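You operate a simulated robot arm through the tools that you are given. There is no shell and no other tool. Be economical: measure what you need, move in short steps, check, and stop when the job is done.

The job below is to be done with a simulated two-armed robot. You get a single attempt, and the scene is never put back.

JOB
Print PAID on the pink slip and VOID on the blue slip; put them in the green rack.
Fine: on the low cupboards; the dial ends at VOID; leave the printer on.
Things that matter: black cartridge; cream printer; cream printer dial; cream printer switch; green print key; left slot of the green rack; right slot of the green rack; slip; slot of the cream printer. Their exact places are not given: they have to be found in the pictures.

It is judged by the outcome, as a careful person would: the job done as asked, and still so three seconds after it is handed in. It fails if anything else is knocked over, pushed out of place, dropped, spilled or broken.

ROBOT AND FRAMES
Two 7-joint arms with two-finger parallel grippers on one trunk, hanging from a carriage that runs on a rail from [-0.008, 1.263] to [0.006, -0.917] (x, y) and turns from -326 to 361 degrees about z. Base frame: it is fixed where the carriage stands at the start and does not move with it; the origin is on the floor, on the carriage's upright axis, x ahead of it, y to its left, z up; the surface under the hand at the start is at about z = 0.75. Readings come in m, degrees, newtons and seconds.
The left shoulder is at the start at [0.04, 0.161, 1.163], the right one opposite. With the tool pointing down near the work surface each hand reaches from about 0.1 to 0.76 m from the robot's upright axis, wherever it stands, measured 20 degrees to its own side. Places, roughly: cream printer [0.5, 0.1, 0.8]; cream printer dial [0.4, 0.2, 0.8]; cream printer switch [0.4, 0.3, 0.8]; green print key [0.4, 0.1, 0.8]; left slot of the green rack [0.6, 0.6, 0.8]; right slot of the green rack [0.6, 0.5, 0.8]; slot of the cream printer [0.5, 0.2, 0.8]. Payload 4.4 kg a hand.
Tool frame (each hand has its own): the origin (TCP) lies between the finger pads and is the grasp point; the fingertips stand 0.023 m ahead of it; z points along the fingers, y is the line along which they close. Largest opening 0.094 m; finger width 0.038, thickness 0.01; the body of the gripper, 0.054 by 0.096 m, starts 0.039 m behind the TCP.
Orientation is that of the tool frame in the base frame, as a unit quaternion [x, y, z, w]. With the fingers straight down and closing along the base's y, the tool's x points along the base's -x, its y along +y and its z along -z.

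CONTROLS
- The arms move only by the tool send_rows. It takes "left_moves", "right_moves" or both (then of equal length, played together; a hand with none holds still); each is a list of rows, each an object (a shift or turn left out is 0, a gripper value left out holds the last) with "xyz": the shift along the tool's x, y, z in units of 250 mm (1.0 is 250 mm), a list of three; "rotation": the turn, a rotation vector about the tool's x, y, z in units of 45 degrees (1.0 is 45 degrees), a list of three; "claw": the closure, from 0 (fully open) to 1 (shut). In form: [{"xyz": [x, y, z], "rotation": [wx, wy, wz], "claw": claw}, ...]. A call has 1 to 8 rows; each row is the pose to reach, as a shift and turn from the pose commanded when the call began, along the tool's axes at that moment. A call with a number of a shift or a turn outside -1 to 1 is refused whole. Each row takes 0.2 s and may step no farther than 0.05 m and 8.6 degrees from the row before; otherwise, or with a gripper value out of range, the whole call is refused. Where a pose cannot be reached the arm comes as near as it can. A force on the tool above 40 N (or 10 N above the force at the start of the call, whichever is more), or a blocked arm, ends the call early, and 0.2 s more pass. Each finger travels about 0.045 m/s and halts on what it meets, pressing with about 40 N; the grip force reading is that of the motor and also rises with nothing between the fingers. The clock runs only during rows and for 0.2 s after the last one: add rows that repeat a pose to give the fingers time. The reply holds the time, the measured pose of the TCP, the force on the tool along the base axes, the opening and the grip force, in the units named above and with some noise, with the torque about the TCP (base axes, N m) and any sound that the robot's microphone picked up.
- Cameras (640 x 400 px; columns grow to the right, rows downward): "scene" is now at [0.22, 0.0473, 1.449]; the picture's right is [0.64, -0.77, 0.00], its down [-0.59, -0.49, -0.64] and it looks along [0.49, 0.41, -0.77] (base axes); focal length 258 px, centre (320, 200). "left" rides on the left gripper at [0.086, -0.016, -0.075] in its tool frame; the picture's right is [0.18, 0.98, 0.00], its down [-0.58, 0.11, -0.81] and it looks along [-0.79, 0.15, 0.59] (tool axes); focal length 243 px, centre (320, 200). "right" rides on the right gripper at [0.086, 0.016, -0.074] in its tool frame; the picture's right is [-0.18, 0.98, 0.00], its down [-0.58, -0.11, -0.81] and it looks along [-0.79, -0.15, 0.59] (tool axes); focal length 243 px, centre (320, 200).
- capture(camera): a new picture of that camera. No time passes.
- slide_trunk(by): slides the trunk up (or, below 0, down) by that many m; the arms and the scene camera ride with it, the base frame stays. It gives what a move gives, with no picture.
- drive_base(legs): drives the robot by 1 to 6 legs, each [ahead, left, turn to the left] in m, m and degrees, along the robot's own axes; the way and the turn of a leg run together, so that a leg with both is an arc; at most 1.5 m and 180 degrees a leg. The arms and the cameras ride along, it lands a little off, and it stops where it bumps. It keeps to its track: a leg is cut to what the track allows. It gives what a move gives.
- aim_head(pan, tilt): turns the head with the scene camera to pan (to the left, within 86 degrees either way) and tilt (down, from -29 to 69), counted from straight ahead of the robot. It gives what a move gives.
- point_at(camera, pixels): for up to 12 pixels [column, row] of the newest picture of that camera ("zoom" is the newest enlarged one), the place [x, y, z] in the base frame of the surface seen there, good to about 0.003 m. No time passes.
- inspect(camera, box): a new picture of the part [left, top, right, bottom] of that camera's present view, enlarged. No time passes.
- finish_job(): hands the job in; it is judged then, once.

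Work in short steps. Measure before you move; look again where a grasp or a placing could have gone wrong, and mend it. You have 80 turns and 78 pictures in all, those below and enlarged ones among them. Open the grippers and draw the arms clear of the work before you hand the job in, unless the task says otherwise; then end with one line.

The tools are called after "Emit:" by a JSON object that holds its "fn" and its "kwargs". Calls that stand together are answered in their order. send_rows: Moves the arms, as the interface text tells. Its arguments: {"type":"object","properties":{"left_moves":{"type":"array","items":{"type":"object","properties":{"xyz":{"type":"array","items":{"type":"number"}},"rotation":{"type":"array","items":{"type":"number"}},"claw":{"type":"number"}}}},"right_moves":{"type":"array","items":{"type":"object","properties":{"xyz":{"type":"array","items":{"type":"number"}},"rotation":{"type":"array","items":{"type":"number"}},"claw":{"type":"number"}}}}},"required":[]} The other tools are called the same way: slide_trunk (by) slides the trunk up or down; drive_base (legs) drives the base; aim_head (pan, tilt) turns the head that bears the scene camera; capture (camera) takes a picture; point_at (camera, pixels) gives the place of the surface under pixels of a picture; inspect (camera, box) takes an enlarged picture of a part of a camera's view; finish_job () hands the job in.

At the start:

```text
t: 0.0
left_ee_pos: [0.3476, 0.5306, 1.1143]
left_tool_rot: [0.0, 1.0, -0.001, 0.0]
left_contact_force: [0.4, -0.9, 0.4]
left_wrist_torque: [0.01, -0.02, -0.06]
left_gripper_width: 0.094
left_gripper_force: 0.1
right_ee_pos: [0.5053, 0.0847, 1.2192]
right_tool_rot: [0.0, 1.0, 0.001, 0.0]
right_contact_force: [0.3, -0.4, 0.1]
right_wrist_torque: [0.03, 0.01, 0.02]
right_gripper_width: 0.094
right_gripper_force: 0.0
trunk travel left (down, up): [-0.3, 0.47]
robot x, y, heading: [0.0012, 0.0025, 0.1]
head pan, tilt: [39.7, 50.3]
```

scene: 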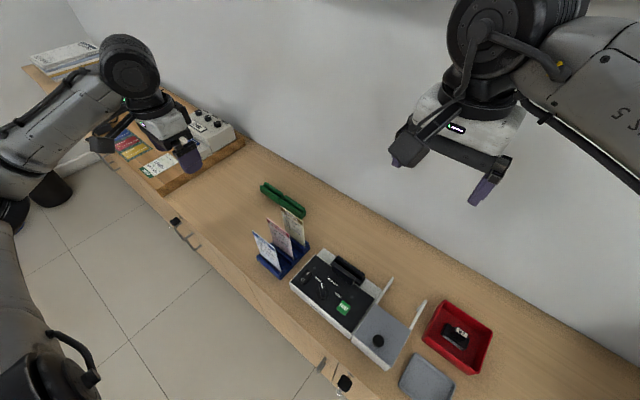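
right: 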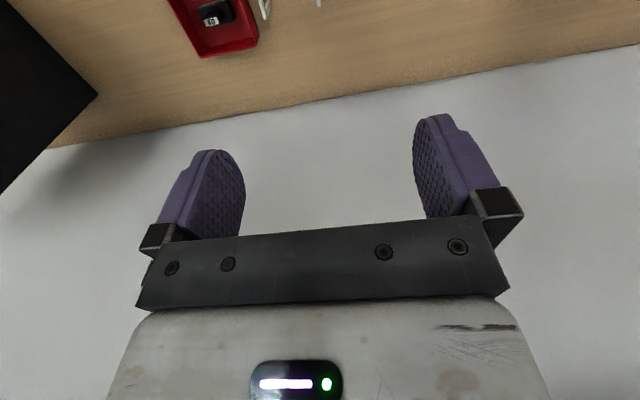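
left: 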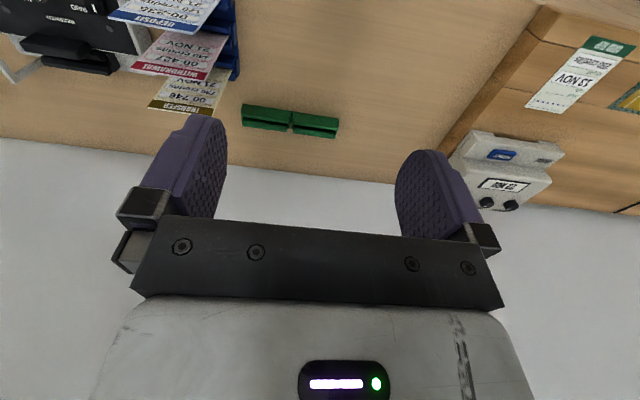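

The scene shows a blue rack with three slips (~[280,240]), the cream printer at ~[350,300], the green rack at ~[283,200], and a red tray with a cartridge at ~[460,335]. I'll enlarge these areas.

Emit:
{"fn": "inspect", "kwargs": {"camera": "scene", "box": [240, 170, 400, 270]}}

Emit:
{"fn": "inspect", "kwargs": {"camera": "scene", "box": [270, 240, 510, 390]}}

```text
4.00 times, centred on (320, 220) of scene
```

zoom: 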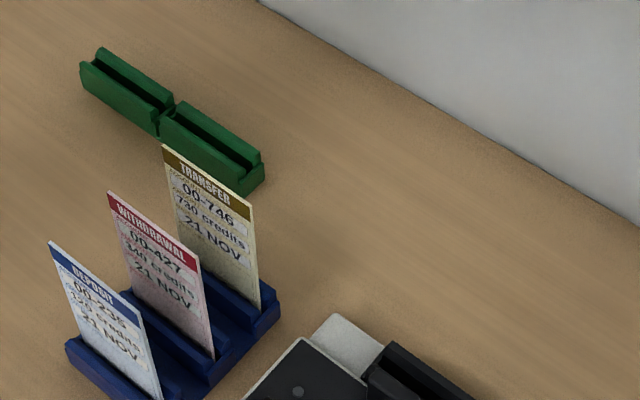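

```text
2.67 times, centred on (390, 315) of scene
```

zoom: 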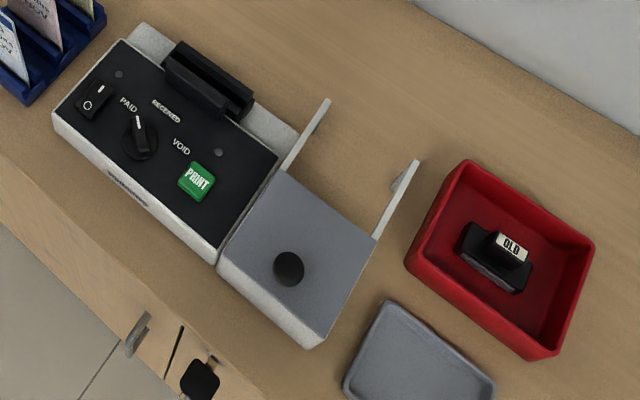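

The cream printer has a switch, a dial (3 marks: PAID, RECEIVED, VOID), a print key and a grey lid with a knob; an "OLD" cartridge lies in the red tray. I'll turn the head to look at more of the right-hand side.

Emit:
{"fn": "aim_head", "kwargs": {"pan": 5, "tilt": 55}}

Emit:
{"fn": "capture", "kwargs": {"camera": "scene"}}

```text
t: 1.0
left_ee_pos: [0.3473, 0.5302, 1.1146]
left_tool_rot: [0.0, 1.0, 0.001, 0.0]
left_contact_force: [-0.9, -0.1, 0.3]
left_wrist_torque: [-0.01, -0.03, -0.01]
left_gripper_width: 0.094
left_gripper_force: 0.1
right_ee_pos: [0.5038, 0.0861, 1.2202]
right_tool_rot: [0.0, 1.0, 0.0, 0.0]
right_contact_force: [-1.1, -0.4, -0.3]
right_wrist_torque: [0.0, 0.02, 0.0]
right_gripper_width: 0.094
right_gripper_force: 0.0
trunk travel left (down, up): [-0.3, 0.47]
robot x, y, heading: [0.0028, 0.0026, 0.2]
head pan, tilt: [5.0, 55.0]
```

```text
72 pictures are left
```

scene: 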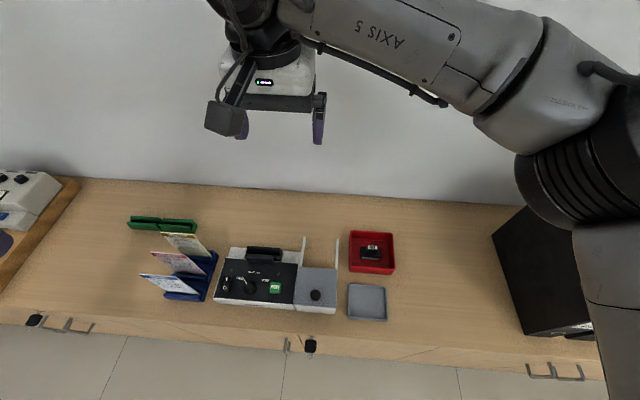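

I'll enlarge the work area in this view.

Emit:
{"fn": "inspect", "kwargs": {"camera": "scene", "box": [200, 225, 360, 325]}}

Emit:
{"fn": "point_at", "kwargs": {"camera": "zoom", "pixels": [[70, 305], [380, 335], [540, 350], [464, 281], [300, 252], [198, 240], [100, 235], [212, 95], [310, 95], [410, 60], [545, 70], [560, 190]]}}

Emit:
{"fn": "inspect", "kwargs": {"camera": "scene", "box": [110, 195, 238, 315]}}

```text
4.00 times, centred on (280, 275) of scene
```

zoom: 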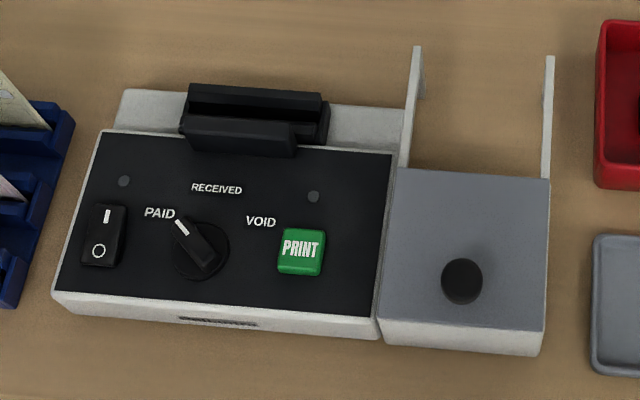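

```text
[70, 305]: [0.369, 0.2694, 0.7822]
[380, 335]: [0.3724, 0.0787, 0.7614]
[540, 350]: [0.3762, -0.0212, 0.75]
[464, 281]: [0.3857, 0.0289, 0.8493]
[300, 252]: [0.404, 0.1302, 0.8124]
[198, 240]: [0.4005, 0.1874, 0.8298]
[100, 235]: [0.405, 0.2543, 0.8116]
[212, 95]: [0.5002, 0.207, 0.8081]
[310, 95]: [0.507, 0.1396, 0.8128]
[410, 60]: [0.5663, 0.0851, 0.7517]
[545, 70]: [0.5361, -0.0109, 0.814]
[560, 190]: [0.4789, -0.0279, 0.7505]
```

```text
3.33 times, centred on (174, 255) of scene
```

zoom: 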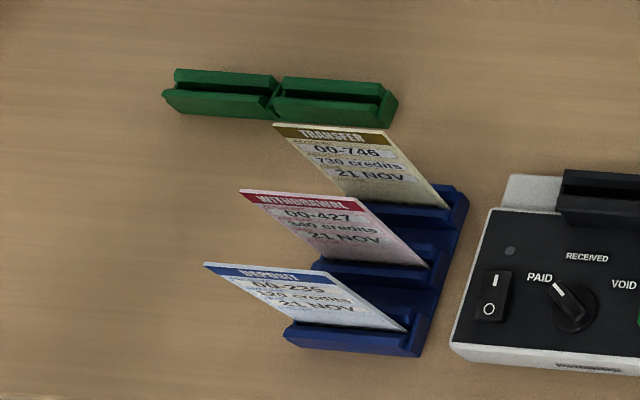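

Next I'll measure the slips, the racks and the slots.

Emit:
{"fn": "point_at", "kwargs": {"camera": "zoom", "pixels": [[210, 266], [308, 275], [400, 328], [303, 320], [246, 194], [350, 203], [425, 264], [326, 258], [280, 127], [380, 133], [445, 206], [345, 199]]}}

Emit:
{"fn": "point_at", "kwargs": {"camera": "zoom", "pixels": [[176, 72], [272, 77], [284, 80], [392, 86], [165, 95], [265, 102], [278, 105], [385, 112], [220, 88], [330, 95], [420, 350], [465, 190]]}}

```text
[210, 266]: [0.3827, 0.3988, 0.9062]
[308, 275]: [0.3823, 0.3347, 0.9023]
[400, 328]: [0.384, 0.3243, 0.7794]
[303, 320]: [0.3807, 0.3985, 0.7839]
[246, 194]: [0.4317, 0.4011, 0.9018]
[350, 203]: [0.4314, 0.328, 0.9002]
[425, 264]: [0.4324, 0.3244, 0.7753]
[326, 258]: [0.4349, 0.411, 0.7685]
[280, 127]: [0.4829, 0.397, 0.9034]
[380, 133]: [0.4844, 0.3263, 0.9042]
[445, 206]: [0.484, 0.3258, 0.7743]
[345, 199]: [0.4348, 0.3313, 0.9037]
```

```text
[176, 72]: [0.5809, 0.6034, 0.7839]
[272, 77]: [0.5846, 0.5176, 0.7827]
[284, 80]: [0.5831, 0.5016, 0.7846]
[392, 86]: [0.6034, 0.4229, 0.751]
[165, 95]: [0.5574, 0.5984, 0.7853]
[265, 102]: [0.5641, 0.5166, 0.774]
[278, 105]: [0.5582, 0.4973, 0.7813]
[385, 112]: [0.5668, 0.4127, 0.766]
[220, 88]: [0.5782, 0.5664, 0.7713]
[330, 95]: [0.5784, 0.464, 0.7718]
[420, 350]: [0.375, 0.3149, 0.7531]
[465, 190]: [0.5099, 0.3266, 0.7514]
```

Everything lies between y=0 and y=0.6, so I'll drive the carriage left by 0.25 m for better reach and then look at the printer lid and slot.

Emit:
{"fn": "drive_base", "kwargs": {"legs": [[0, 0.25, 0]]}}

Emit:
{"fn": "aim_head", "kwargs": {"pan": -25, "tilt": 55}}

Emit:
{"fn": "capture", "kwargs": {"camera": "scene"}}

```text
t: 2.8
left_ee_pos: [0.3446, 0.7777, 1.1156]
left_tool_rot: [0.0, 1.0, -0.001, 0.0]
left_contact_force: [-0.3, 0.2, 0.2]
left_wrist_torque: [-0.02, -0.01, 0.01]
left_gripper_width: 0.094
left_gripper_force: 0.0
right_ee_pos: [0.504, 0.3337, 1.2202]
right_tool_rot: [0.0, 1.0, 0.001, 0.0]
right_contact_force: [-0.2, 1.5, -0.4]
right_wrist_torque: [-0.03, 0.01, -0.02]
right_gripper_width: 0.0939
right_gripper_force: 0.0
trunk travel left (down, up): [-0.3, 0.47]
robot x, y, heading: [-0.003, 0.2466, -0.1]
head pan, tilt: [5.0, 55.0]
```

```text
t: 3.8
left_ee_pos: [0.3446, 0.7782, 1.1149]
left_tool_rot: [-0.001, 1.0, 0.0, 0.001]
left_contact_force: [0.6, 0.9, 0.1]
left_wrist_torque: [-0.01, 0.01, 0.01]
left_gripper_width: 0.0941
left_gripper_force: 0.1
right_ee_pos: [0.5019, 0.3328, 1.2196]
right_tool_rot: [0.0, 1.0, 0.001, 0.0]
right_contact_force: [0.3, -0.1, -0.1]
right_wrist_torque: [0.02, -0.01, 0.0]
right_gripper_width: 0.0941
right_gripper_force: 0.0
trunk travel left (down, up): [-0.3, 0.47]
robot x, y, heading: [-0.0046, 0.2475, 0.1]
head pan, tilt: [-25.0, 55.0]
```

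```text
69 pictures are left
```

scene: 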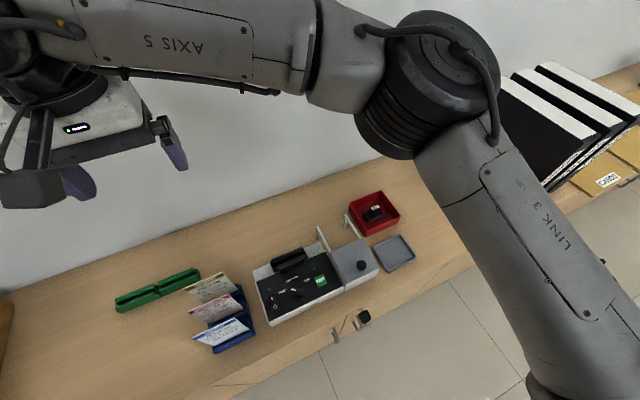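

I'll zoom in on the printer and the lid in this view.

Emit:
{"fn": "inspect", "kwargs": {"camera": "scene", "box": [240, 180, 432, 330]}}

Emit:
{"fn": "inspect", "kwargs": {"camera": "scene", "box": [310, 180, 420, 290]}}

Emit:
{"fn": "point_at", "kwargs": {"camera": "zoom", "pixels": [[120, 370], [290, 305], [190, 560], [395, 490], [300, 480], [60, 270], [205, 190], [60, 350], [380, 200], [355, 190], [410, 190], [480, 390]]}}

```text
2.67 times, centred on (336, 255) of scene
```

zoom: 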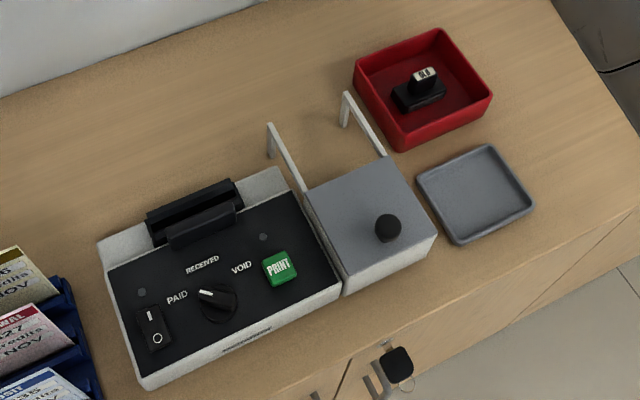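

```text
3.64 times, centred on (365, 235) of scene
```

zoom: 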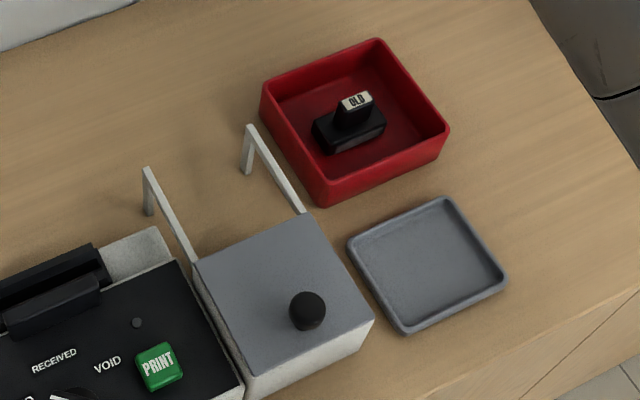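

```text
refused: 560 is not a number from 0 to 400
```

The lid runs on two rails supported at the back, so it slides backward. I'll measure the controls and slot precisely.

Emit:
{"fn": "inspect", "kwargs": {"camera": "scene", "box": [245, 235, 357, 305]}}

```text
5.71 times, centred on (301, 270) of scene
```

zoom: 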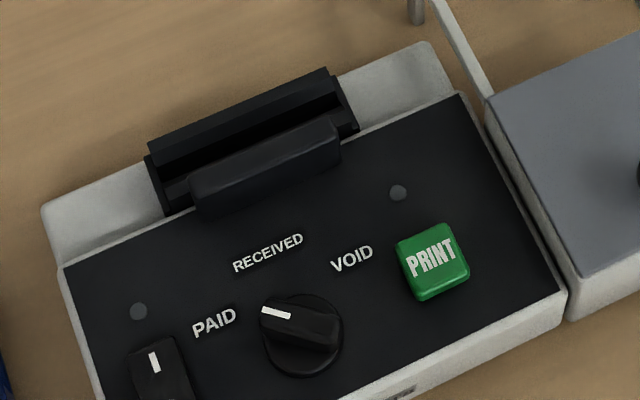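

Emit:
{"fn": "point_at", "kwargs": {"camera": "zoom", "pixels": [[240, 112], [180, 165], [250, 150], [262, 162], [168, 195], [345, 105], [330, 125], [195, 190], [268, 312], [300, 325], [432, 262], [138, 312]]}}

Emit:
{"fn": "inspect", "kwargs": {"camera": "scene", "box": [245, 270, 325, 330]}}

Emit:
{"fn": "point_at", "kwargs": {"camera": "zoom", "pixels": [[170, 180], [200, 260], [165, 270], [225, 335], [340, 190], [380, 160], [430, 205], [390, 220], [357, 180], [385, 190], [320, 150], [620, 80]]}}

```text
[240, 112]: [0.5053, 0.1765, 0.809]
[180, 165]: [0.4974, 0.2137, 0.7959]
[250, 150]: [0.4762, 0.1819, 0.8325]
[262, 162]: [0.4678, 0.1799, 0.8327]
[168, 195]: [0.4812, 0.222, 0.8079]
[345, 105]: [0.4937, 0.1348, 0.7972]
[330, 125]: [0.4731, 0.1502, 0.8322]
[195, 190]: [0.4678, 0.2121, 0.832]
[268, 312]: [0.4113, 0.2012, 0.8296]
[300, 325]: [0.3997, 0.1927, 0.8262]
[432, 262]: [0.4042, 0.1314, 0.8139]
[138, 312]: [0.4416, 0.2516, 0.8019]
```

```text
6.67 times, centred on (285, 300) of scene
```

zoom: 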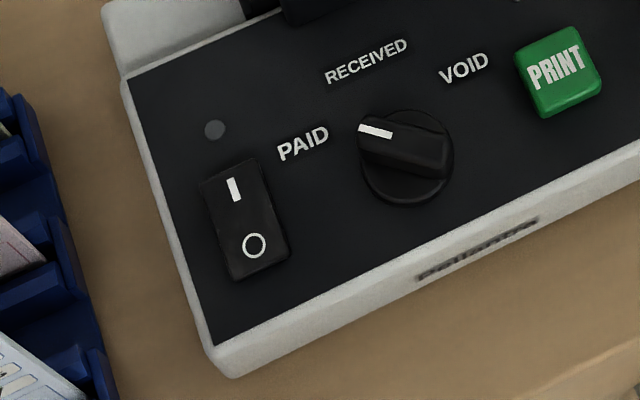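

```text
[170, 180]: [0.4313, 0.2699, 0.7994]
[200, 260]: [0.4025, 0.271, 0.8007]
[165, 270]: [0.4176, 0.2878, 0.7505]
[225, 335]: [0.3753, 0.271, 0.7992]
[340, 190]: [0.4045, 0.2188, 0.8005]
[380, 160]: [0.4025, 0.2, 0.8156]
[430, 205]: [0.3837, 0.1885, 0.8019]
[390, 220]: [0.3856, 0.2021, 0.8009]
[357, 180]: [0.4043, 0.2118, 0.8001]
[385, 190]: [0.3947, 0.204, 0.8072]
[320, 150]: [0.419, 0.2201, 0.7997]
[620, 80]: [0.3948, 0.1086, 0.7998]
```

I'll measure the dial bar's ends and the switch's ends, to know the dial angle.

Emit:
{"fn": "point_at", "kwargs": {"camera": "zoom", "pixels": [[363, 128], [388, 135], [420, 142], [443, 148], [302, 142], [463, 67], [365, 62], [233, 188], [254, 245], [215, 195], [270, 260], [558, 70]]}}

```text
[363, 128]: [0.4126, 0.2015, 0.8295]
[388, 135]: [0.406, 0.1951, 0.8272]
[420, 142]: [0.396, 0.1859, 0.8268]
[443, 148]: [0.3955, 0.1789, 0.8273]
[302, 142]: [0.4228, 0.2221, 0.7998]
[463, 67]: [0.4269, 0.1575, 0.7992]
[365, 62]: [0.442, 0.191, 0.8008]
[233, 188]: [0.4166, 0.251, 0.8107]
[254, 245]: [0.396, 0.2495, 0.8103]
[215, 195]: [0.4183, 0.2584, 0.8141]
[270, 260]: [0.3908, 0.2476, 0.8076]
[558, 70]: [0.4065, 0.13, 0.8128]
```

The dial points at PAID (bar ~50° left; PAID label ~54°), and the switch's I end at about [0.419, 0.253] is raised, so it is off. I'll bring the right hand, closed, above the I end.

Emit:
{"fn": "send_rows", "kwargs": {"right_moves": [{"xyz": [0.05, -0.06, 0.15], "claw": 1}, {"xyz": [0.1, -0.12, 0.3], "claw": 1}, {"xyz": [0.15, -0.18, 0.45], "claw": 1}, {"xyz": [0.2, -0.24, 0.6], "claw": 1}, {"xyz": [0.25, -0.3, 0.75], "claw": 1}, {"xyz": [0.288, -0.34, 0.9], "claw": 1}, {"xyz": [0.288, -0.34, 1.0], "claw": 1}, {"xyz": [0.288, -0.34, 1.0], "claw": 1}]}}

```text
t: 5.6
left_ee_pos: [0.3453, 0.7773, 1.1143]
left_tool_rot: [0.0, 1.0, 0.0, 0.0]
left_contact_force: [0.2, 0.2, -0.8]
left_wrist_torque: [0.02, -0.03, -0.01]
left_gripper_width: 0.0939
left_gripper_force: 0.1
right_ee_pos: [0.4322, 0.2486, 0.9713]
right_tool_rot: [0.0, 1.0, 0.001, 0.0]
right_contact_force: [-0.2, 0.3, 0.3]
right_wrist_torque: [0.01, 0.01, 0.01]
right_gripper_width: 0.0001
right_gripper_force: 39.7
trunk travel left (down, up): [-0.3, 0.47]
robot x, y, heading: [-0.0036, 0.2453, 0.1]
head pan, tilt: [-25.0, 55.0]
```

The hand is at [0.432, 0.249, 0.971], tips at 0.948; the rocker top is at 0.814. I'll lower down, press, and rise again.

Emit:
{"fn": "send_rows", "kwargs": {"right_moves": [{"xyz": [0, 0, 0.18]}, {"xyz": [0, 0, 0.36]}, {"xyz": [0, 0, 0.48]}, {"xyz": [0, 0, 0.53]}, {"xyz": [0, 0, 0.55]}, {"xyz": [0, 0, 0.56]}, {"xyz": [0, 0, 0.45]}, {"xyz": [0, 0, 0.3]}]}}

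Emit:
{"fn": "inspect", "kwargs": {"camera": "scene", "box": [230, 220, 358, 330]}}

```text
t: 7.4
left_ee_pos: [0.3446, 0.7776, 1.1149]
left_tool_rot: [0.0, 1.0, 0.0, 0.0]
left_contact_force: [-1.1, -0.2, 0.3]
left_wrist_torque: [0.02, 0.01, 0.0]
left_gripper_width: 0.0938
left_gripper_force: 0.0
right_ee_pos: [0.4307, 0.2484, 0.896]
right_tool_rot: [0.0, 1.0, 0.0, 0.0]
right_contact_force: [-0.8, 0.3, -0.3]
right_wrist_torque: [0.02, 0.02, 0.02]
right_gripper_width: 0.0
right_gripper_force: 39.6
trunk travel left (down, up): [-0.3, 0.47]
robot x, y, heading: [-0.0019, 0.2441, -0.2]
head pan, tilt: [-25.0, 55.0]
```

```text
3.64 times, centred on (294, 275) of scene
```

zoom: 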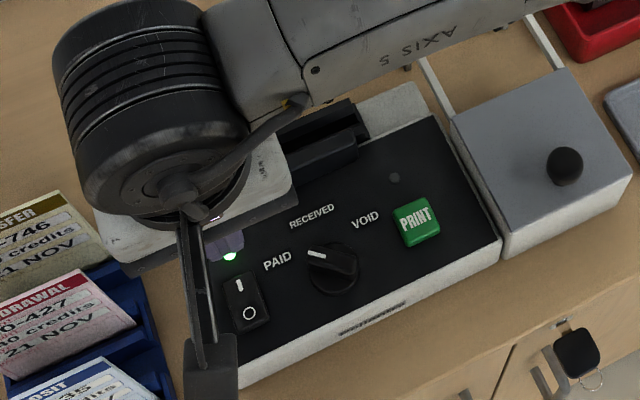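

The green lamp is lit: the printer is on. Before printing I want to check the cartridge under the lid, so I measure the knob.

Emit:
{"fn": "point_at", "kwargs": {"camera": "zoom", "pixels": [[565, 160], [548, 160], [582, 165], [565, 180], [475, 115], [570, 72], [505, 225], [628, 165], [440, 90], [560, 60]]}}

Emit:
{"fn": "send_rows", "kwargs": {"right_moves": [{"xyz": [0, 0, -0.18], "claw": 0.8}, {"xyz": [0, 0, -0.26], "claw": 0.6}, {"xyz": [0.03, -0.17, -0.26], "claw": 0.4}, {"xyz": [0.06, -0.34, -0.26], "claw": 0.4}, {"xyz": [0.1, -0.51, -0.26], "claw": 0.4}, {"xyz": [0.14, -0.68, -0.26], "claw": 0.4}, {"xyz": [0.18, -0.87, -0.26], "claw": 0.4}]}}

```text
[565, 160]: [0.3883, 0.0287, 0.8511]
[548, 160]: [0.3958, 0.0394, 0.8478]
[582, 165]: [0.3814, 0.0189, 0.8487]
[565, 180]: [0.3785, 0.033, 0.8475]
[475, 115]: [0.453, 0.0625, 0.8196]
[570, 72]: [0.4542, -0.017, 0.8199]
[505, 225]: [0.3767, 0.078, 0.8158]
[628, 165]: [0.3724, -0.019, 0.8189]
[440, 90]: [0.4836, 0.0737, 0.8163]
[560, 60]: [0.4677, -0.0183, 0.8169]
```

```text
t: 9.0
left_ee_pos: [0.3439, 0.7772, 1.1145]
left_tool_rot: [0.001, 1.0, -0.001, 0.0]
left_contact_force: [0.1, -0.1, 0.6]
left_wrist_torque: [0.01, 0.01, 0.01]
left_gripper_width: 0.0941
left_gripper_force: 0.0
right_ee_pos: [0.3847, 0.0305, 0.9628]
right_tool_rot: [-0.001, 1.0, 0.0, -0.001]
right_contact_force: [0.6, 0.1, 0.6]
right_wrist_torque: [0.04, 0.0, -0.03]
right_gripper_width: 0.0562
right_gripper_force: 0.0
trunk travel left (down, up): [-0.3, 0.47]
robot x, y, heading: [-0.0005, 0.2508, -0.2]
head pan, tilt: [-25.0, 55.0]
```

The knob top is at [0.388, 0.029, 0.851] with the lid at 0.819; I'll lower to TCP z≈0.848 and close on it.

Emit:
{"fn": "send_rows", "kwargs": {"right_moves": [{"xyz": [0, 0, 0.19]}, {"xyz": [0, 0, 0.36]}, {"xyz": [0, 0, 0.455]}, {"xyz": [0, 0, 0.455], "claw": 0.7}, {"xyz": [0, 0, 0.455], "claw": 0.85}, {"xyz": [0, 0, 0.455], "claw": 0.85}, {"xyz": [0, 0, 0.455], "claw": 0.85}]}}

```text
t: 10.6
left_ee_pos: [0.3466, 0.7766, 1.115]
left_tool_rot: [0.001, 1.0, 0.001, 0.0]
left_contact_force: [-0.4, 0.1, 0.4]
left_wrist_torque: [0.02, 0.04, -0.01]
left_gripper_width: 0.0941
left_gripper_force: 0.0
right_ee_pos: [0.3856, 0.031, 0.8443]
right_tool_rot: [0.0, 1.0, 0.0, 0.0]
right_contact_force: [0.2, -2.0, 3.3]
right_wrist_torque: [0.01, -0.3, -0.01]
right_gripper_width: 0.0228
right_gripper_force: 44.6
trunk travel left (down, up): [-0.3, 0.47]
robot x, y, heading: [0.0002, 0.2479, -0.2]
head pan, tilt: [-25.0, 55.0]
```

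The fingers hold the knob at 22.8 mm. I'll slide it gently backward (+x, tool −x) and watch the force.

Emit:
{"fn": "send_rows", "kwargs": {"right_moves": [{"xyz": [-0.04, 0, 0.455]}]}}

```text
refused: row 1 steps farther than a row can; nothing moved
```

Shifts are counted from the present pose, so z must be 0 here.

Emit:
{"fn": "send_rows", "kwargs": {"right_moves": [{"xyz": [-0.03, 0, 0]}, {"xyz": [-0.06, 0, 0]}, {"xyz": [-0.1, 0, 0]}, {"xyz": [-0.14, 0, 0]}, {"xyz": [-0.18, 0, 0]}, {"xyz": [-0.22, 0, 0]}, {"xyz": [-0.26, 0, 0]}, {"xyz": [-0.3, 0, 0]}]}}

Emit:
{"fn": "inspect", "kwargs": {"camera": "scene", "box": [270, 180, 430, 300]}}

```text
t: 12.4
left_ee_pos: [0.3432, 0.778, 1.1147]
left_tool_rot: [0.0, 1.0, 0.001, -0.002]
left_contact_force: [0.3, 0.0, -0.7]
left_wrist_torque: [0.01, 0.02, 0.03]
left_gripper_width: 0.0937
left_gripper_force: 0.0
right_ee_pos: [0.459, 0.0309, 0.8446]
right_tool_rot: [-0.001, 1.0, 0.002, -0.002]
right_contact_force: [0.8, 5.3, -21.5]
right_wrist_torque: [0.04, 0.68, 0.0]
right_gripper_width: 0.0228
right_gripper_force: 45.2
trunk travel left (down, up): [-0.3, 0.47]
robot x, y, heading: [-0.0032, 0.2476, 0.2]
head pan, tilt: [-25.0, 55.0]
```

```text
3.33 times, centred on (350, 240) of scene
```

zoom: 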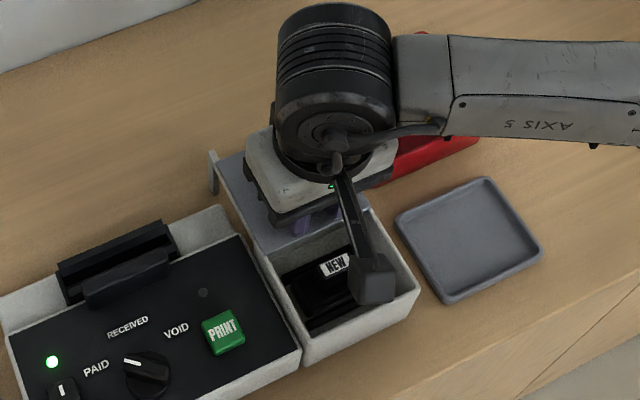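

The lid slides and a "NEW" cartridge sits inside. I'll look closer to check that it is seated.

Emit:
{"fn": "inspect", "kwargs": {"camera": "scene", "box": [325, 230, 381, 275]}}

Emit:
{"fn": "point_at", "kwargs": {"camera": "zoom", "pixels": [[200, 150], [270, 130], [170, 250], [260, 200], [230, 270], [130, 130], [100, 200], [130, 290]]}}

```text
8.89 times, centred on (353, 252) of scene
```

zoom: 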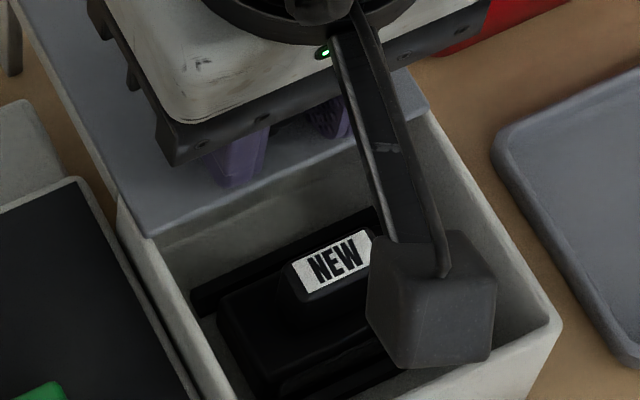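

```text
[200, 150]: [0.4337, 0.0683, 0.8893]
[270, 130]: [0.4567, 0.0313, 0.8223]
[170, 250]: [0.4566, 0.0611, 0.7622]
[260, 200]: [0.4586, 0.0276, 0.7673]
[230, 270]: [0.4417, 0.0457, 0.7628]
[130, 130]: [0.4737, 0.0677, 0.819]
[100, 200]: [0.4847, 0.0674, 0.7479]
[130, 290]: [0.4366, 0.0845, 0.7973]
```

A NEW cartridge sits level in its cradle. I'll close the lid again, moving back 75 mm with a slightly relaxed downward press.

Emit:
{"fn": "send_rows", "kwargs": {"right_moves": [{"xyz": [0.04, 0, -0.005]}, {"xyz": [0.08, 0, -0.005]}, {"xyz": [0.12, 0, -0.005]}, {"xyz": [0.16, 0, -0.005]}, {"xyz": [0.2, 0, -0.005]}, {"xyz": [0.25, 0, -0.005]}, {"xyz": [0.29, 0, -0.005]}, {"xyz": [0.31, 0, -0.005]}]}}

```text
t: 13.2
left_ee_pos: [0.3445, 0.7781, 1.115]
left_tool_rot: [0.001, 1.0, 0.0, 0.0]
left_contact_force: [-0.2, -0.2, 0.6]
left_wrist_torque: [-0.05, 0.03, 0.01]
left_gripper_width: 0.0943
left_gripper_force: 0.1
right_ee_pos: [0.4307, 0.0301, 0.8459]
right_tool_rot: [-0.001, 1.0, -0.001, -0.002]
right_contact_force: [0.0, 0.7, -15.6]
right_wrist_torque: [0.12, -0.74, 0.0]
right_gripper_width: 0.0227
right_gripper_force: 45.5
trunk travel left (down, up): [-0.3, 0.47]
robot x, y, heading: [-0.0034, 0.2496, 0.1]
head pan, tilt: [-25.0, 55.0]
stopped in row 4 (right hand): the force on the tool passed its limit at 43 N (the readings are from after the stop); the commanded pose is now the measured one
```

The force shows the lid pulling the hand down (I was lifting), so I'll lower by ~1.5 mm and continue slowly.

Emit:
{"fn": "send_rows", "kwargs": {"right_moves": [{"xyz": [0.0, 0, 0.006]}, {"xyz": [0.03, 0, 0.006]}, {"xyz": [0.06, 0, 0.006]}, {"xyz": [0.09, 0, 0.006]}, {"xyz": [0.12, 0, 0.006]}, {"xyz": [0.15, 0, 0.006]}, {"xyz": [0.17, 0, 0.006]}, {"xyz": [0.184, 0, 0.006]}]}}

```text
t: 15.0
left_ee_pos: [0.3463, 0.7802, 1.1167]
left_tool_rot: [0.001, 1.0, 0.0, 0.001]
left_contact_force: [-0.5, 1.1, -0.2]
left_wrist_torque: [-0.02, -0.01, 0.04]
left_gripper_width: 0.094
left_gripper_force: 0.0
right_ee_pos: [0.3862, 0.0301, 0.8459]
right_tool_rot: [-0.001, 1.0, 0.0, 0.0]
right_contact_force: [2.6, 7.1, 2.4]
right_wrist_torque: [0.11, 0.26, -0.01]
right_gripper_width: 0.0229
right_gripper_force: 44.7
trunk travel left (down, up): [-0.3, 0.47]
robot x, y, heading: [0.0008, 0.2476, 0.1]
head pan, tilt: [-25.0, 55.0]
```

The lid is back within about half a millimetre; I'll nudge 1.5 mm more, release, and lift clear.

Emit:
{"fn": "send_rows", "kwargs": {"right_moves": [{"xyz": [0.008, 0, 0]}, {"xyz": [0.004, 0, 0], "claw": 0.4}, {"xyz": [0.004, 0, 0], "claw": 0.4}, {"xyz": [0.004, 0, 0], "claw": 0.4}, {"xyz": [0.004, 0, -0.15], "claw": 0.4}, {"xyz": [0.004, 0, -0.33], "claw": 0.4}, {"xyz": [0.0, -0.15, -0.45], "claw": 0.4}, {"xyz": [0.0, -0.3, -0.55], "claw": 0.4}]}}

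Emit:
{"fn": "aim_head", "kwargs": {"pan": 0, "tilt": 60}}

Emit:
{"fn": "capture", "kwargs": {"camera": "scene"}}

```text
t: 16.8
left_ee_pos: [0.3457, 0.7769, 1.1154]
left_tool_rot: [0.001, 1.0, 0.0, 0.0]
left_contact_force: [0.3, -0.2, 0.3]
left_wrist_torque: [0.01, -0.03, 0.02]
left_gripper_width: 0.0941
left_gripper_force: 0.1
right_ee_pos: [0.3893, -0.0464, 0.9849]
right_tool_rot: [0.0, 1.0, -0.001, -0.001]
right_contact_force: [-0.6, -0.5, -0.1]
right_wrist_torque: [0.03, -0.01, 0.02]
right_gripper_width: 0.0563
right_gripper_force: 0.1
trunk travel left (down, up): [-0.3, 0.47]
robot x, y, heading: [-0.0007, 0.2472, 0.0]
head pan, tilt: [-25.0, 55.0]
```

```text
t: 17.7
left_ee_pos: [0.3456, 0.7765, 1.115]
left_tool_rot: [0.001, 1.0, 0.0, 0.0]
left_contact_force: [-0.2, 0.0, -0.8]
left_wrist_torque: [-0.02, -0.05, -0.02]
left_gripper_width: 0.094
left_gripper_force: 0.1
right_ee_pos: [0.3893, -0.0458, 0.9829]
right_tool_rot: [0.0, 1.0, -0.001, -0.001]
right_contact_force: [0.0, 0.0, 0.0]
right_wrist_torque: [0.03, 0.01, 0.02]
right_gripper_width: 0.0565
right_gripper_force: 0.1
trunk travel left (down, up): [-0.3, 0.47]
robot x, y, heading: [-0.0028, 0.2439, -0.4]
head pan, tilt: [0.0, 60.0]
```

```text
61 pictures are left
```

scene: 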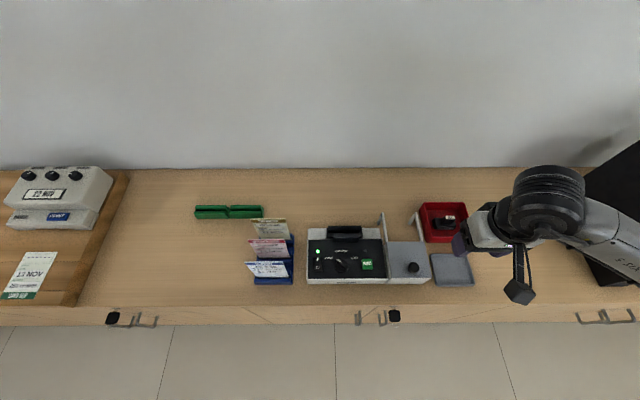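

Good clear view. I'll zoom on the printer for the slot geometry and lid closure.

Emit:
{"fn": "inspect", "kwargs": {"camera": "scene", "box": [300, 210, 396, 270]}}

Emit:
{"fn": "point_at", "kwargs": {"camera": "zoom", "pixels": [[285, 110], [285, 125], [285, 150], [285, 165], [190, 110], [190, 130], [190, 165], [400, 110], [400, 130], [388, 165], [285, 100], [285, 175]]}}

Emit:
{"fn": "inspect", "kwargs": {"camera": "scene", "box": [240, 195, 304, 295]}}

```text
6.67 times, centred on (348, 240) of scene
```

zoom: 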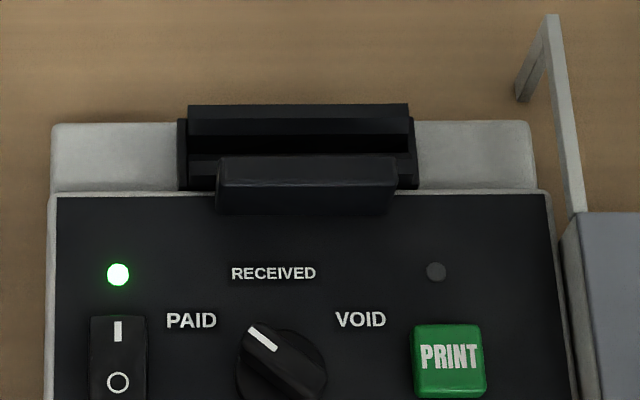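

```text
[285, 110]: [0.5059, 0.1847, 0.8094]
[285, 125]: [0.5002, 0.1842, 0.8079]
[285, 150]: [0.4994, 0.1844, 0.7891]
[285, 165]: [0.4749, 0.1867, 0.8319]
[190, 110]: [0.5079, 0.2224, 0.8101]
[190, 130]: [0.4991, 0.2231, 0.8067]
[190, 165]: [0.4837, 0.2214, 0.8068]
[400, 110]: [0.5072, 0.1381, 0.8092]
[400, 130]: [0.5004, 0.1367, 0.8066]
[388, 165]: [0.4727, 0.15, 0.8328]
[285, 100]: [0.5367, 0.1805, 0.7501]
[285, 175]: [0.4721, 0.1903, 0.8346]
```

```text
4.00 times, centred on (272, 245) of scene
```

zoom: 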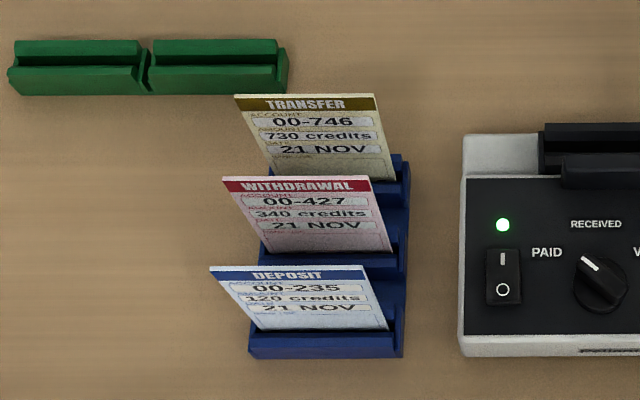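

I'll sample down a column left of the stamp head to find the slot's profile.

Emit:
{"fn": "inspect", "kwargs": {"camera": "scene", "box": [324, 222, 348, 242]}}

Emit:
{"fn": "point_at", "kwargs": {"camera": "zoom", "pixels": [[150, 100], [150, 130], [150, 150], [150, 165], [150, 180], [150, 195], [150, 210], [150, 225], [150, 240], [150, 260], [150, 280], [100, 200]]}}

```text
16.00 times, centred on (336, 232) of scene
```

zoom: 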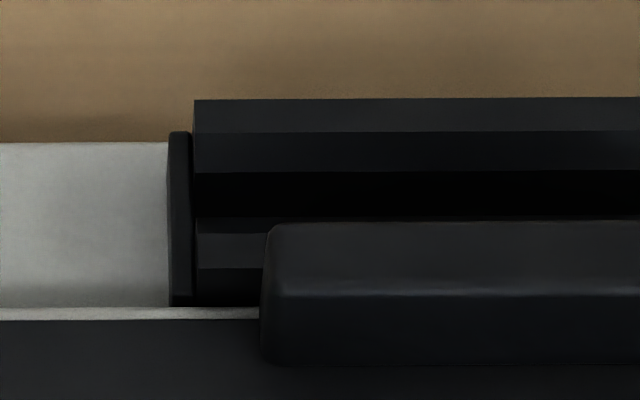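

```text
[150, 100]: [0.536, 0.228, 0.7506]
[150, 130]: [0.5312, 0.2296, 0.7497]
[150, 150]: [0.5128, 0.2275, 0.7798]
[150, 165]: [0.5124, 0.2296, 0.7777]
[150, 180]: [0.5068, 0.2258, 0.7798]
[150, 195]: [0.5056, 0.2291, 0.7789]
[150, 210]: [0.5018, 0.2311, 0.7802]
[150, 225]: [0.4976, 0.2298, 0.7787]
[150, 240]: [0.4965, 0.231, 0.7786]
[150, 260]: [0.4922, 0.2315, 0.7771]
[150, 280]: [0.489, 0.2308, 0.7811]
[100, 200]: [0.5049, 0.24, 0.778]
```

Emit:
{"fn": "point_at", "kwargs": {"camera": "zoom", "pixels": [[230, 105], [230, 115], [230, 128], [230, 138], [230, 150], [230, 165], [230, 180], [230, 205], [230, 225], [230, 240], [230, 260], [230, 285]]}}

Emit:
{"fn": "point_at", "kwargs": {"camera": "zoom", "pixels": [[175, 140], [185, 160], [185, 200], [185, 260], [200, 150], [200, 190], [200, 240], [450, 180], [450, 195], [450, 210], [450, 225], [450, 260]]}}

```text
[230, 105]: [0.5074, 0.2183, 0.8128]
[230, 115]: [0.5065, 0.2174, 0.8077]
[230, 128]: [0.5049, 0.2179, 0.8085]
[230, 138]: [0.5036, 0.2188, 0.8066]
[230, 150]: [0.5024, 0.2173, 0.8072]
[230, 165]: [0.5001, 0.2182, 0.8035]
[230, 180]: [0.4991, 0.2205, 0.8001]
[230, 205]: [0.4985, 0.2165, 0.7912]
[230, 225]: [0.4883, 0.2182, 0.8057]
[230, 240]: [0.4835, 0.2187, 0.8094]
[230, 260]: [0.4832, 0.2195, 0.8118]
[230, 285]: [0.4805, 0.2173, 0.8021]
```

```text
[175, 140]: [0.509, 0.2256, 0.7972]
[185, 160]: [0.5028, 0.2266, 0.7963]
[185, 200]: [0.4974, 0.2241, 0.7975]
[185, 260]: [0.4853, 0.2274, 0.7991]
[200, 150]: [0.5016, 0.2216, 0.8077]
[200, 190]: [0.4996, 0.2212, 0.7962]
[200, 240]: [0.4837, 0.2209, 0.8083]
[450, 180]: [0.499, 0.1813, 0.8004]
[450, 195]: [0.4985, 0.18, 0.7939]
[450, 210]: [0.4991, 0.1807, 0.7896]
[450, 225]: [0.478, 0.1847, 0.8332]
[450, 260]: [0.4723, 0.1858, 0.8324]
```

The slot's gap is x≈0.489–0.499 between chamfers, with ends at y≈0.138–0.222 (centre [0.494, 0.180], top z 0.81). The slips stand at x 0.382/0.432/0.484, y≈0.325–0.401, top z 0.905. I'll turn the left hand so its fingers close along x, moving it toward the pink slip.

Emit:
{"fn": "send_rows", "kwargs": {"left_moves": [{"xyz": [0, -0.12, 0], "rotation": [0, 0, 0.17], "claw": 0.2}, {"xyz": [0, -0.24, 0], "rotation": [0, 0, 0.34], "claw": 0.4}, {"xyz": [0, -0.36, 0], "rotation": [0, 0, 0.51], "claw": 0.55}, {"xyz": [0, -0.48, 0], "rotation": [0, 0, 0.68], "claw": 0.65}, {"xyz": [0, -0.6, 0], "rotation": [0, 0, 0.85], "claw": 0.65}, {"xyz": [0, -0.72, 0], "rotation": [0, 0, 1.0], "claw": 0.65}, {"xyz": [0, -0.84, 0], "rotation": [0, 0, 1.0], "claw": 0.65}]}}

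```text
t: 19.3
left_ee_pos: [0.3457, 0.5679, 1.1149]
left_tool_rot: [0.384, 0.923, 0.0, 0.001]
left_contact_force: [-0.2, -0.8, -0.6]
left_wrist_torque: [0.03, -0.01, 0.02]
left_gripper_width: 0.0327
left_gripper_force: 0.0
right_ee_pos: [0.3897, -0.0462, 0.9833]
right_tool_rot: [0.001, 1.0, -0.001, 0.0]
right_contact_force: [1.0, -0.4, 0.0]
right_wrist_torque: [0.01, 0.0, -0.01]
right_gripper_width: 0.0563
right_gripper_force: 0.1
trunk travel left (down, up): [-0.3, 0.47]
robot x, y, heading: [-0.0021, 0.2483, -0.2]
head pan, tilt: [0.0, 60.0]
```

Now I finish the 90° turn and move above the pink slip ([0.432, 0.363]).

Emit:
{"fn": "send_rows", "kwargs": {"left_moves": [{"xyz": [-0.12, -0.05, 0.05], "rotation": [0, 0, 0.17]}, {"xyz": [-0.24, -0.1, 0.1], "rotation": [0, 0, 0.34]}, {"xyz": [-0.36, -0.15, 0.15], "rotation": [0, 0, 0.51]}, {"xyz": [-0.48, -0.2, 0.2], "rotation": [0, 0, 0.68]}, {"xyz": [-0.6, -0.25, 0.25], "rotation": [0, 0, 0.85]}, {"xyz": [-0.72, -0.3, 0.3], "rotation": [0, 0, 1.0]}, {"xyz": [-0.824, -0.336, 0.36], "rotation": [0, 0, 1.0]}, {"xyz": [-0.824, -0.336, 0.36], "rotation": [0, 0, 1.0]}]}}

Emit:
{"fn": "capture", "kwargs": {"camera": "left"}}

Emit:
{"fn": "capture", "kwargs": {"camera": "scene"}}

```text
t: 21.1
left_ee_pos: [0.4299, 0.3641, 1.024]
left_tool_rot: [0.707, 0.707, 0.0, 0.0]
left_contact_force: [-0.6, -0.6, 0.2]
left_wrist_torque: [0.01, 0.01, 0.01]
left_gripper_width: 0.0328
left_gripper_force: 0.0
right_ee_pos: [0.3902, -0.0447, 0.984]
right_tool_rot: [0.0, 1.0, 0.0, 0.0]
right_contact_force: [-1.2, 1.2, -0.2]
right_wrist_torque: [-0.03, -0.02, -0.02]
right_gripper_width: 0.0564
right_gripper_force: 0.0
trunk travel left (down, up): [-0.3, 0.47]
robot x, y, heading: [0.0009, 0.2462, -0.0]
head pan, tilt: [0.0, 60.0]
```

```text
57 pictures are left
```

left: 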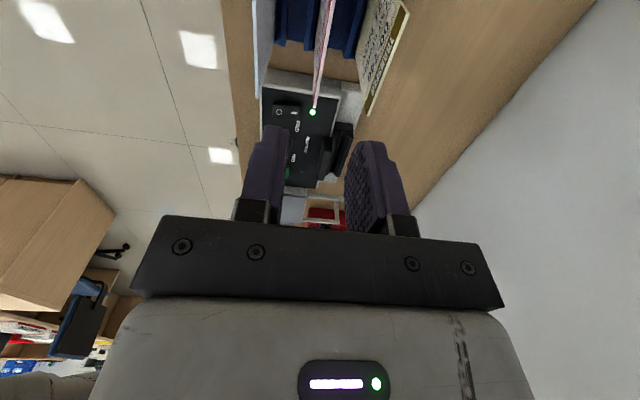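

```text
56 pictures are left
```

scene: 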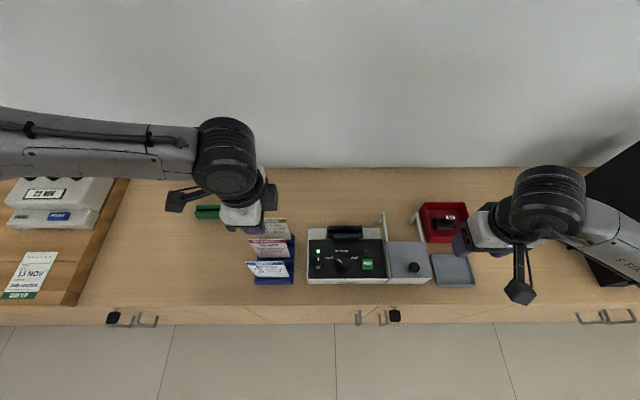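

The hand is centred over the pink slip ([0.430, 0.364]). I'll descend 136 mm to z≈0.888 and close.

Emit:
{"fn": "send_rows", "kwargs": {"left_moves": [{"xyz": [0, 0.006, 0.16]}, {"xyz": [0, 0.006, 0.32]}, {"xyz": [0, 0.006, 0.44]}, {"xyz": [0, 0.006, 0.54]}, {"xyz": [0, 0.006, 0.54], "claw": 0.85}, {"xyz": [0, 0.006, 0.54], "claw": 1}, {"xyz": [0, 0.006, 0.54], "claw": 1}, {"xyz": [0, 0.006, 0.54], "claw": 1}]}}

Emit:
{"fn": "inspect", "kwargs": {"camera": "scene", "box": [210, 195, 306, 295]}}

```text
t: 22.9
left_ee_pos: [0.4224, 0.4095, 0.9257]
left_tool_rot: [0.707, 0.707, 0.0, 0.0]
left_contact_force: [0.1, 0.0, 0.8]
left_wrist_torque: [0.03, 0.02, -0.02]
left_gripper_width: 0.0001
left_gripper_force: 39.9
left hand out of reach, approached as far as the arm can: row 1, 2, 3, 4, 5, 6, 7, 8
right_ee_pos: [0.3892, -0.0457, 0.9838]
right_tool_rot: [0.001, 1.0, -0.001, -0.001]
right_contact_force: [0.6, 0.2, -0.1]
right_wrist_torque: [-0.01, 0.01, 0.0]
right_gripper_width: 0.0563
right_gripper_force: 0.1
trunk travel left (down, up): [-0.3, 0.47]
robot x, y, heading: [-0.0019, 0.2525, -0.1]
head pan, tilt: [0.0, 60.0]
```

```text
4.00 times, centred on (258, 245) of scene
```

zoom: 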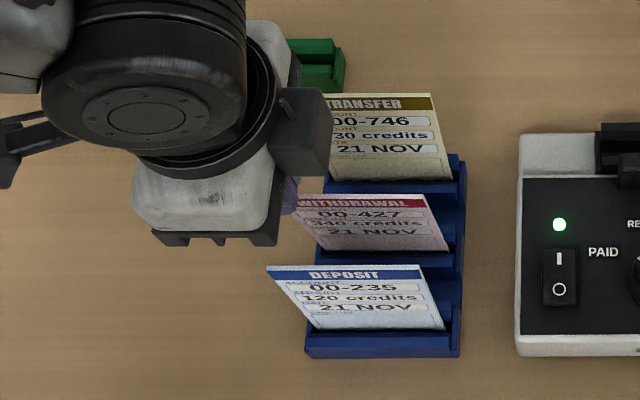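

The arm could not reach that low in this posture and drifted to y=0.41 above the slips; the slips look untouched. I'll rise and then try with the carriage shifted right by 0.2 m.

Emit:
{"fn": "send_rows", "kwargs": {"left_moves": [{"xyz": [0, 0, -0.18], "claw": 0.65}, {"xyz": [0, 0, -0.36], "claw": 0.65}, {"xyz": [0, 0, -0.53], "claw": 0.65}, {"xyz": [0, 0, -0.53], "claw": 0.65}]}}

Emit:
{"fn": "inspect", "kwargs": {"camera": "scene", "box": [210, 195, 306, 295]}}

```text
t: 23.9
left_ee_pos: [0.4201, 0.4075, 1.0605]
left_tool_rot: [0.708, 0.707, 0.0, -0.001]
left_contact_force: [0.2, 0.2, -0.1]
left_wrist_torque: [-0.02, 0.04, 0.0]
left_gripper_width: 0.0328
left_gripper_force: 0.1
right_ee_pos: [0.3903, -0.0457, 0.9849]
right_tool_rot: [0.0, 1.0, -0.001, -0.001]
right_contact_force: [0.3, -0.1, -0.5]
right_wrist_torque: [0.01, 0.02, -0.02]
right_gripper_width: 0.0562
right_gripper_force: 0.0
trunk travel left (down, up): [-0.3, 0.47]
robot x, y, heading: [-0.0058, 0.2471, 0.4]
head pan, tilt: [0.0, 60.0]
```

```text
4.00 times, centred on (258, 245) of scene
```

zoom: 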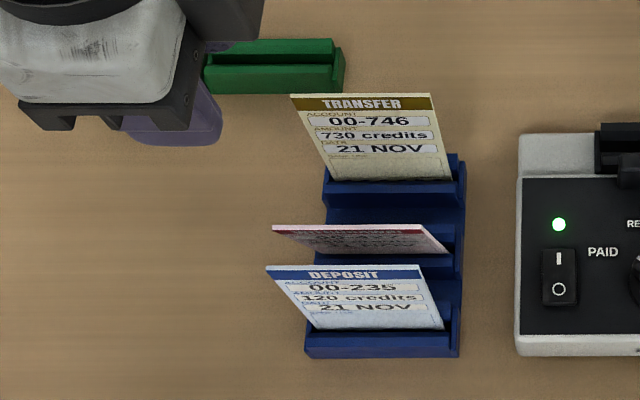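

The pink slip has changed: it now leans. I'll measure it.

Emit:
{"fn": "point_at", "kwargs": {"camera": "zoom", "pixels": [[278, 228], [417, 228], [320, 250], [445, 250], [350, 240], [270, 269], [418, 269], [440, 326], [310, 324], [298, 97], [430, 97], [360, 215]]}}

Emit:
{"fn": "capture", "kwargs": {"camera": "left"}}

```text
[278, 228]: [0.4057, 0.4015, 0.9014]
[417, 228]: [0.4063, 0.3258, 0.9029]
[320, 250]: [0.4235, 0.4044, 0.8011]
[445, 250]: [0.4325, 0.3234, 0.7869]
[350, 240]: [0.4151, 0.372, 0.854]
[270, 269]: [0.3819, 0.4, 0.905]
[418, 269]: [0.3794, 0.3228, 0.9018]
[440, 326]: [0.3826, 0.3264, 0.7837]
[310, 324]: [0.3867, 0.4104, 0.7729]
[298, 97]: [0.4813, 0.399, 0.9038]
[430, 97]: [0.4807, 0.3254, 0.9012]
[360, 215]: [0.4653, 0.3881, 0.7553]
```

```text
53 pictures are left
```

left: 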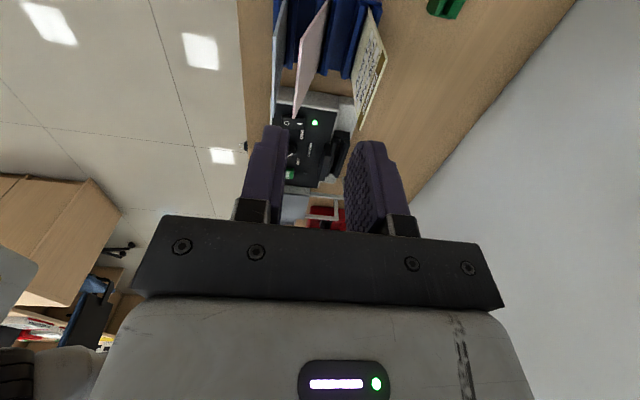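

The pink slip now leans forward about 12° (top x≈0.406) but stays in its rack slot; nothing else moved. Since the same pose was reachable at z≈1.02, lowering the trunk 0.15 m should make it reachable; I first raise both hands 0.16 m.

Emit:
{"fn": "send_rows", "kwargs": {"left_moves": [{"xyz": [0, 0, -0.18]}, {"xyz": [0, 0, -0.36]}, {"xyz": [0, 0, -0.54]}, {"xyz": [0, 0, -0.64]}], "right_moves": [{"xyz": [0, 0, -0.18]}, {"xyz": [0, 0, -0.36]}, {"xyz": [0, 0, -0.54]}, {"xyz": [0, 0, -0.7]}]}}

Emit:
{"fn": "slide_trunk", "kwargs": {"by": -0.15}}

```text
t: 24.9
left_ee_pos: [0.4241, 0.4091, 1.2221]
left_tool_rot: [0.708, 0.707, 0.0, 0.0]
left_contact_force: [0.0, -0.2, -0.5]
left_wrist_torque: [0.02, -0.03, -0.01]
left_gripper_width: 0.033
left_gripper_force: 0.0
right_ee_pos: [0.3866, -0.0451, 1.1603]
right_tool_rot: [0.001, 1.0, -0.002, -0.001]
right_contact_force: [0.5, 0.2, 0.2]
right_wrist_torque: [-0.03, -0.06, -0.01]
right_gripper_width: 0.0562
right_gripper_force: 0.0
trunk travel left (down, up): [-0.3, 0.47]
robot x, y, heading: [-0.0018, 0.2429, -0.1]
head pan, tilt: [0.0, 60.0]
```

```text
t: 26.6
left_ee_pos: [0.4254, 0.409, 1.0722]
left_tool_rot: [0.707, 0.707, 0.001, 0.0]
left_contact_force: [0.7, -0.3, -0.3]
left_wrist_torque: [0.03, 0.03, -0.01]
left_gripper_width: 0.0328
left_gripper_force: 0.1
right_ee_pos: [0.3861, -0.0447, 1.0121]
right_tool_rot: [0.0, 1.0, -0.001, -0.001]
right_contact_force: [0.1, -0.5, -0.2]
right_wrist_torque: [0.06, 0.01, 0.01]
right_gripper_width: 0.0564
right_gripper_force: 0.1
trunk travel left (down, up): [-0.15, 0.62]
robot x, y, heading: [-0.0029, 0.2455, -0.1]
head pan, tilt: [0.0, 60.0]
```

Test: move above the slip at [0.416, 0.364, 0.965] (tips well above slip tops).

Emit:
{"fn": "send_rows", "kwargs": {"left_moves": [{"xyz": [-0.09, -0.02, 0.1]}, {"xyz": [-0.18, -0.036, 0.2]}, {"xyz": [-0.18, -0.036, 0.32]}, {"xyz": [-0.18, -0.036, 0.43]}]}}

```text
t: 27.6
left_ee_pos: [0.4156, 0.3636, 0.9644]
left_tool_rot: [0.707, 0.707, 0.0, 0.0]
left_contact_force: [-0.1, -0.2, 0.4]
left_wrist_torque: [0.02, 0.01, 0.0]
left_gripper_width: 0.0328
left_gripper_force: 0.1
right_ee_pos: [0.3869, -0.0453, 1.0113]
right_tool_rot: [0.0, 1.0, -0.001, -0.001]
right_contact_force: [-0.8, 0.2, -0.6]
right_wrist_torque: [-0.02, -0.04, 0.02]
right_gripper_width: 0.0563
right_gripper_force: 0.1
trunk travel left (down, up): [-0.15, 0.62]
robot x, y, heading: [-0.0005, 0.2475, -0.0]
head pan, tilt: [0.0, 60.0]
```

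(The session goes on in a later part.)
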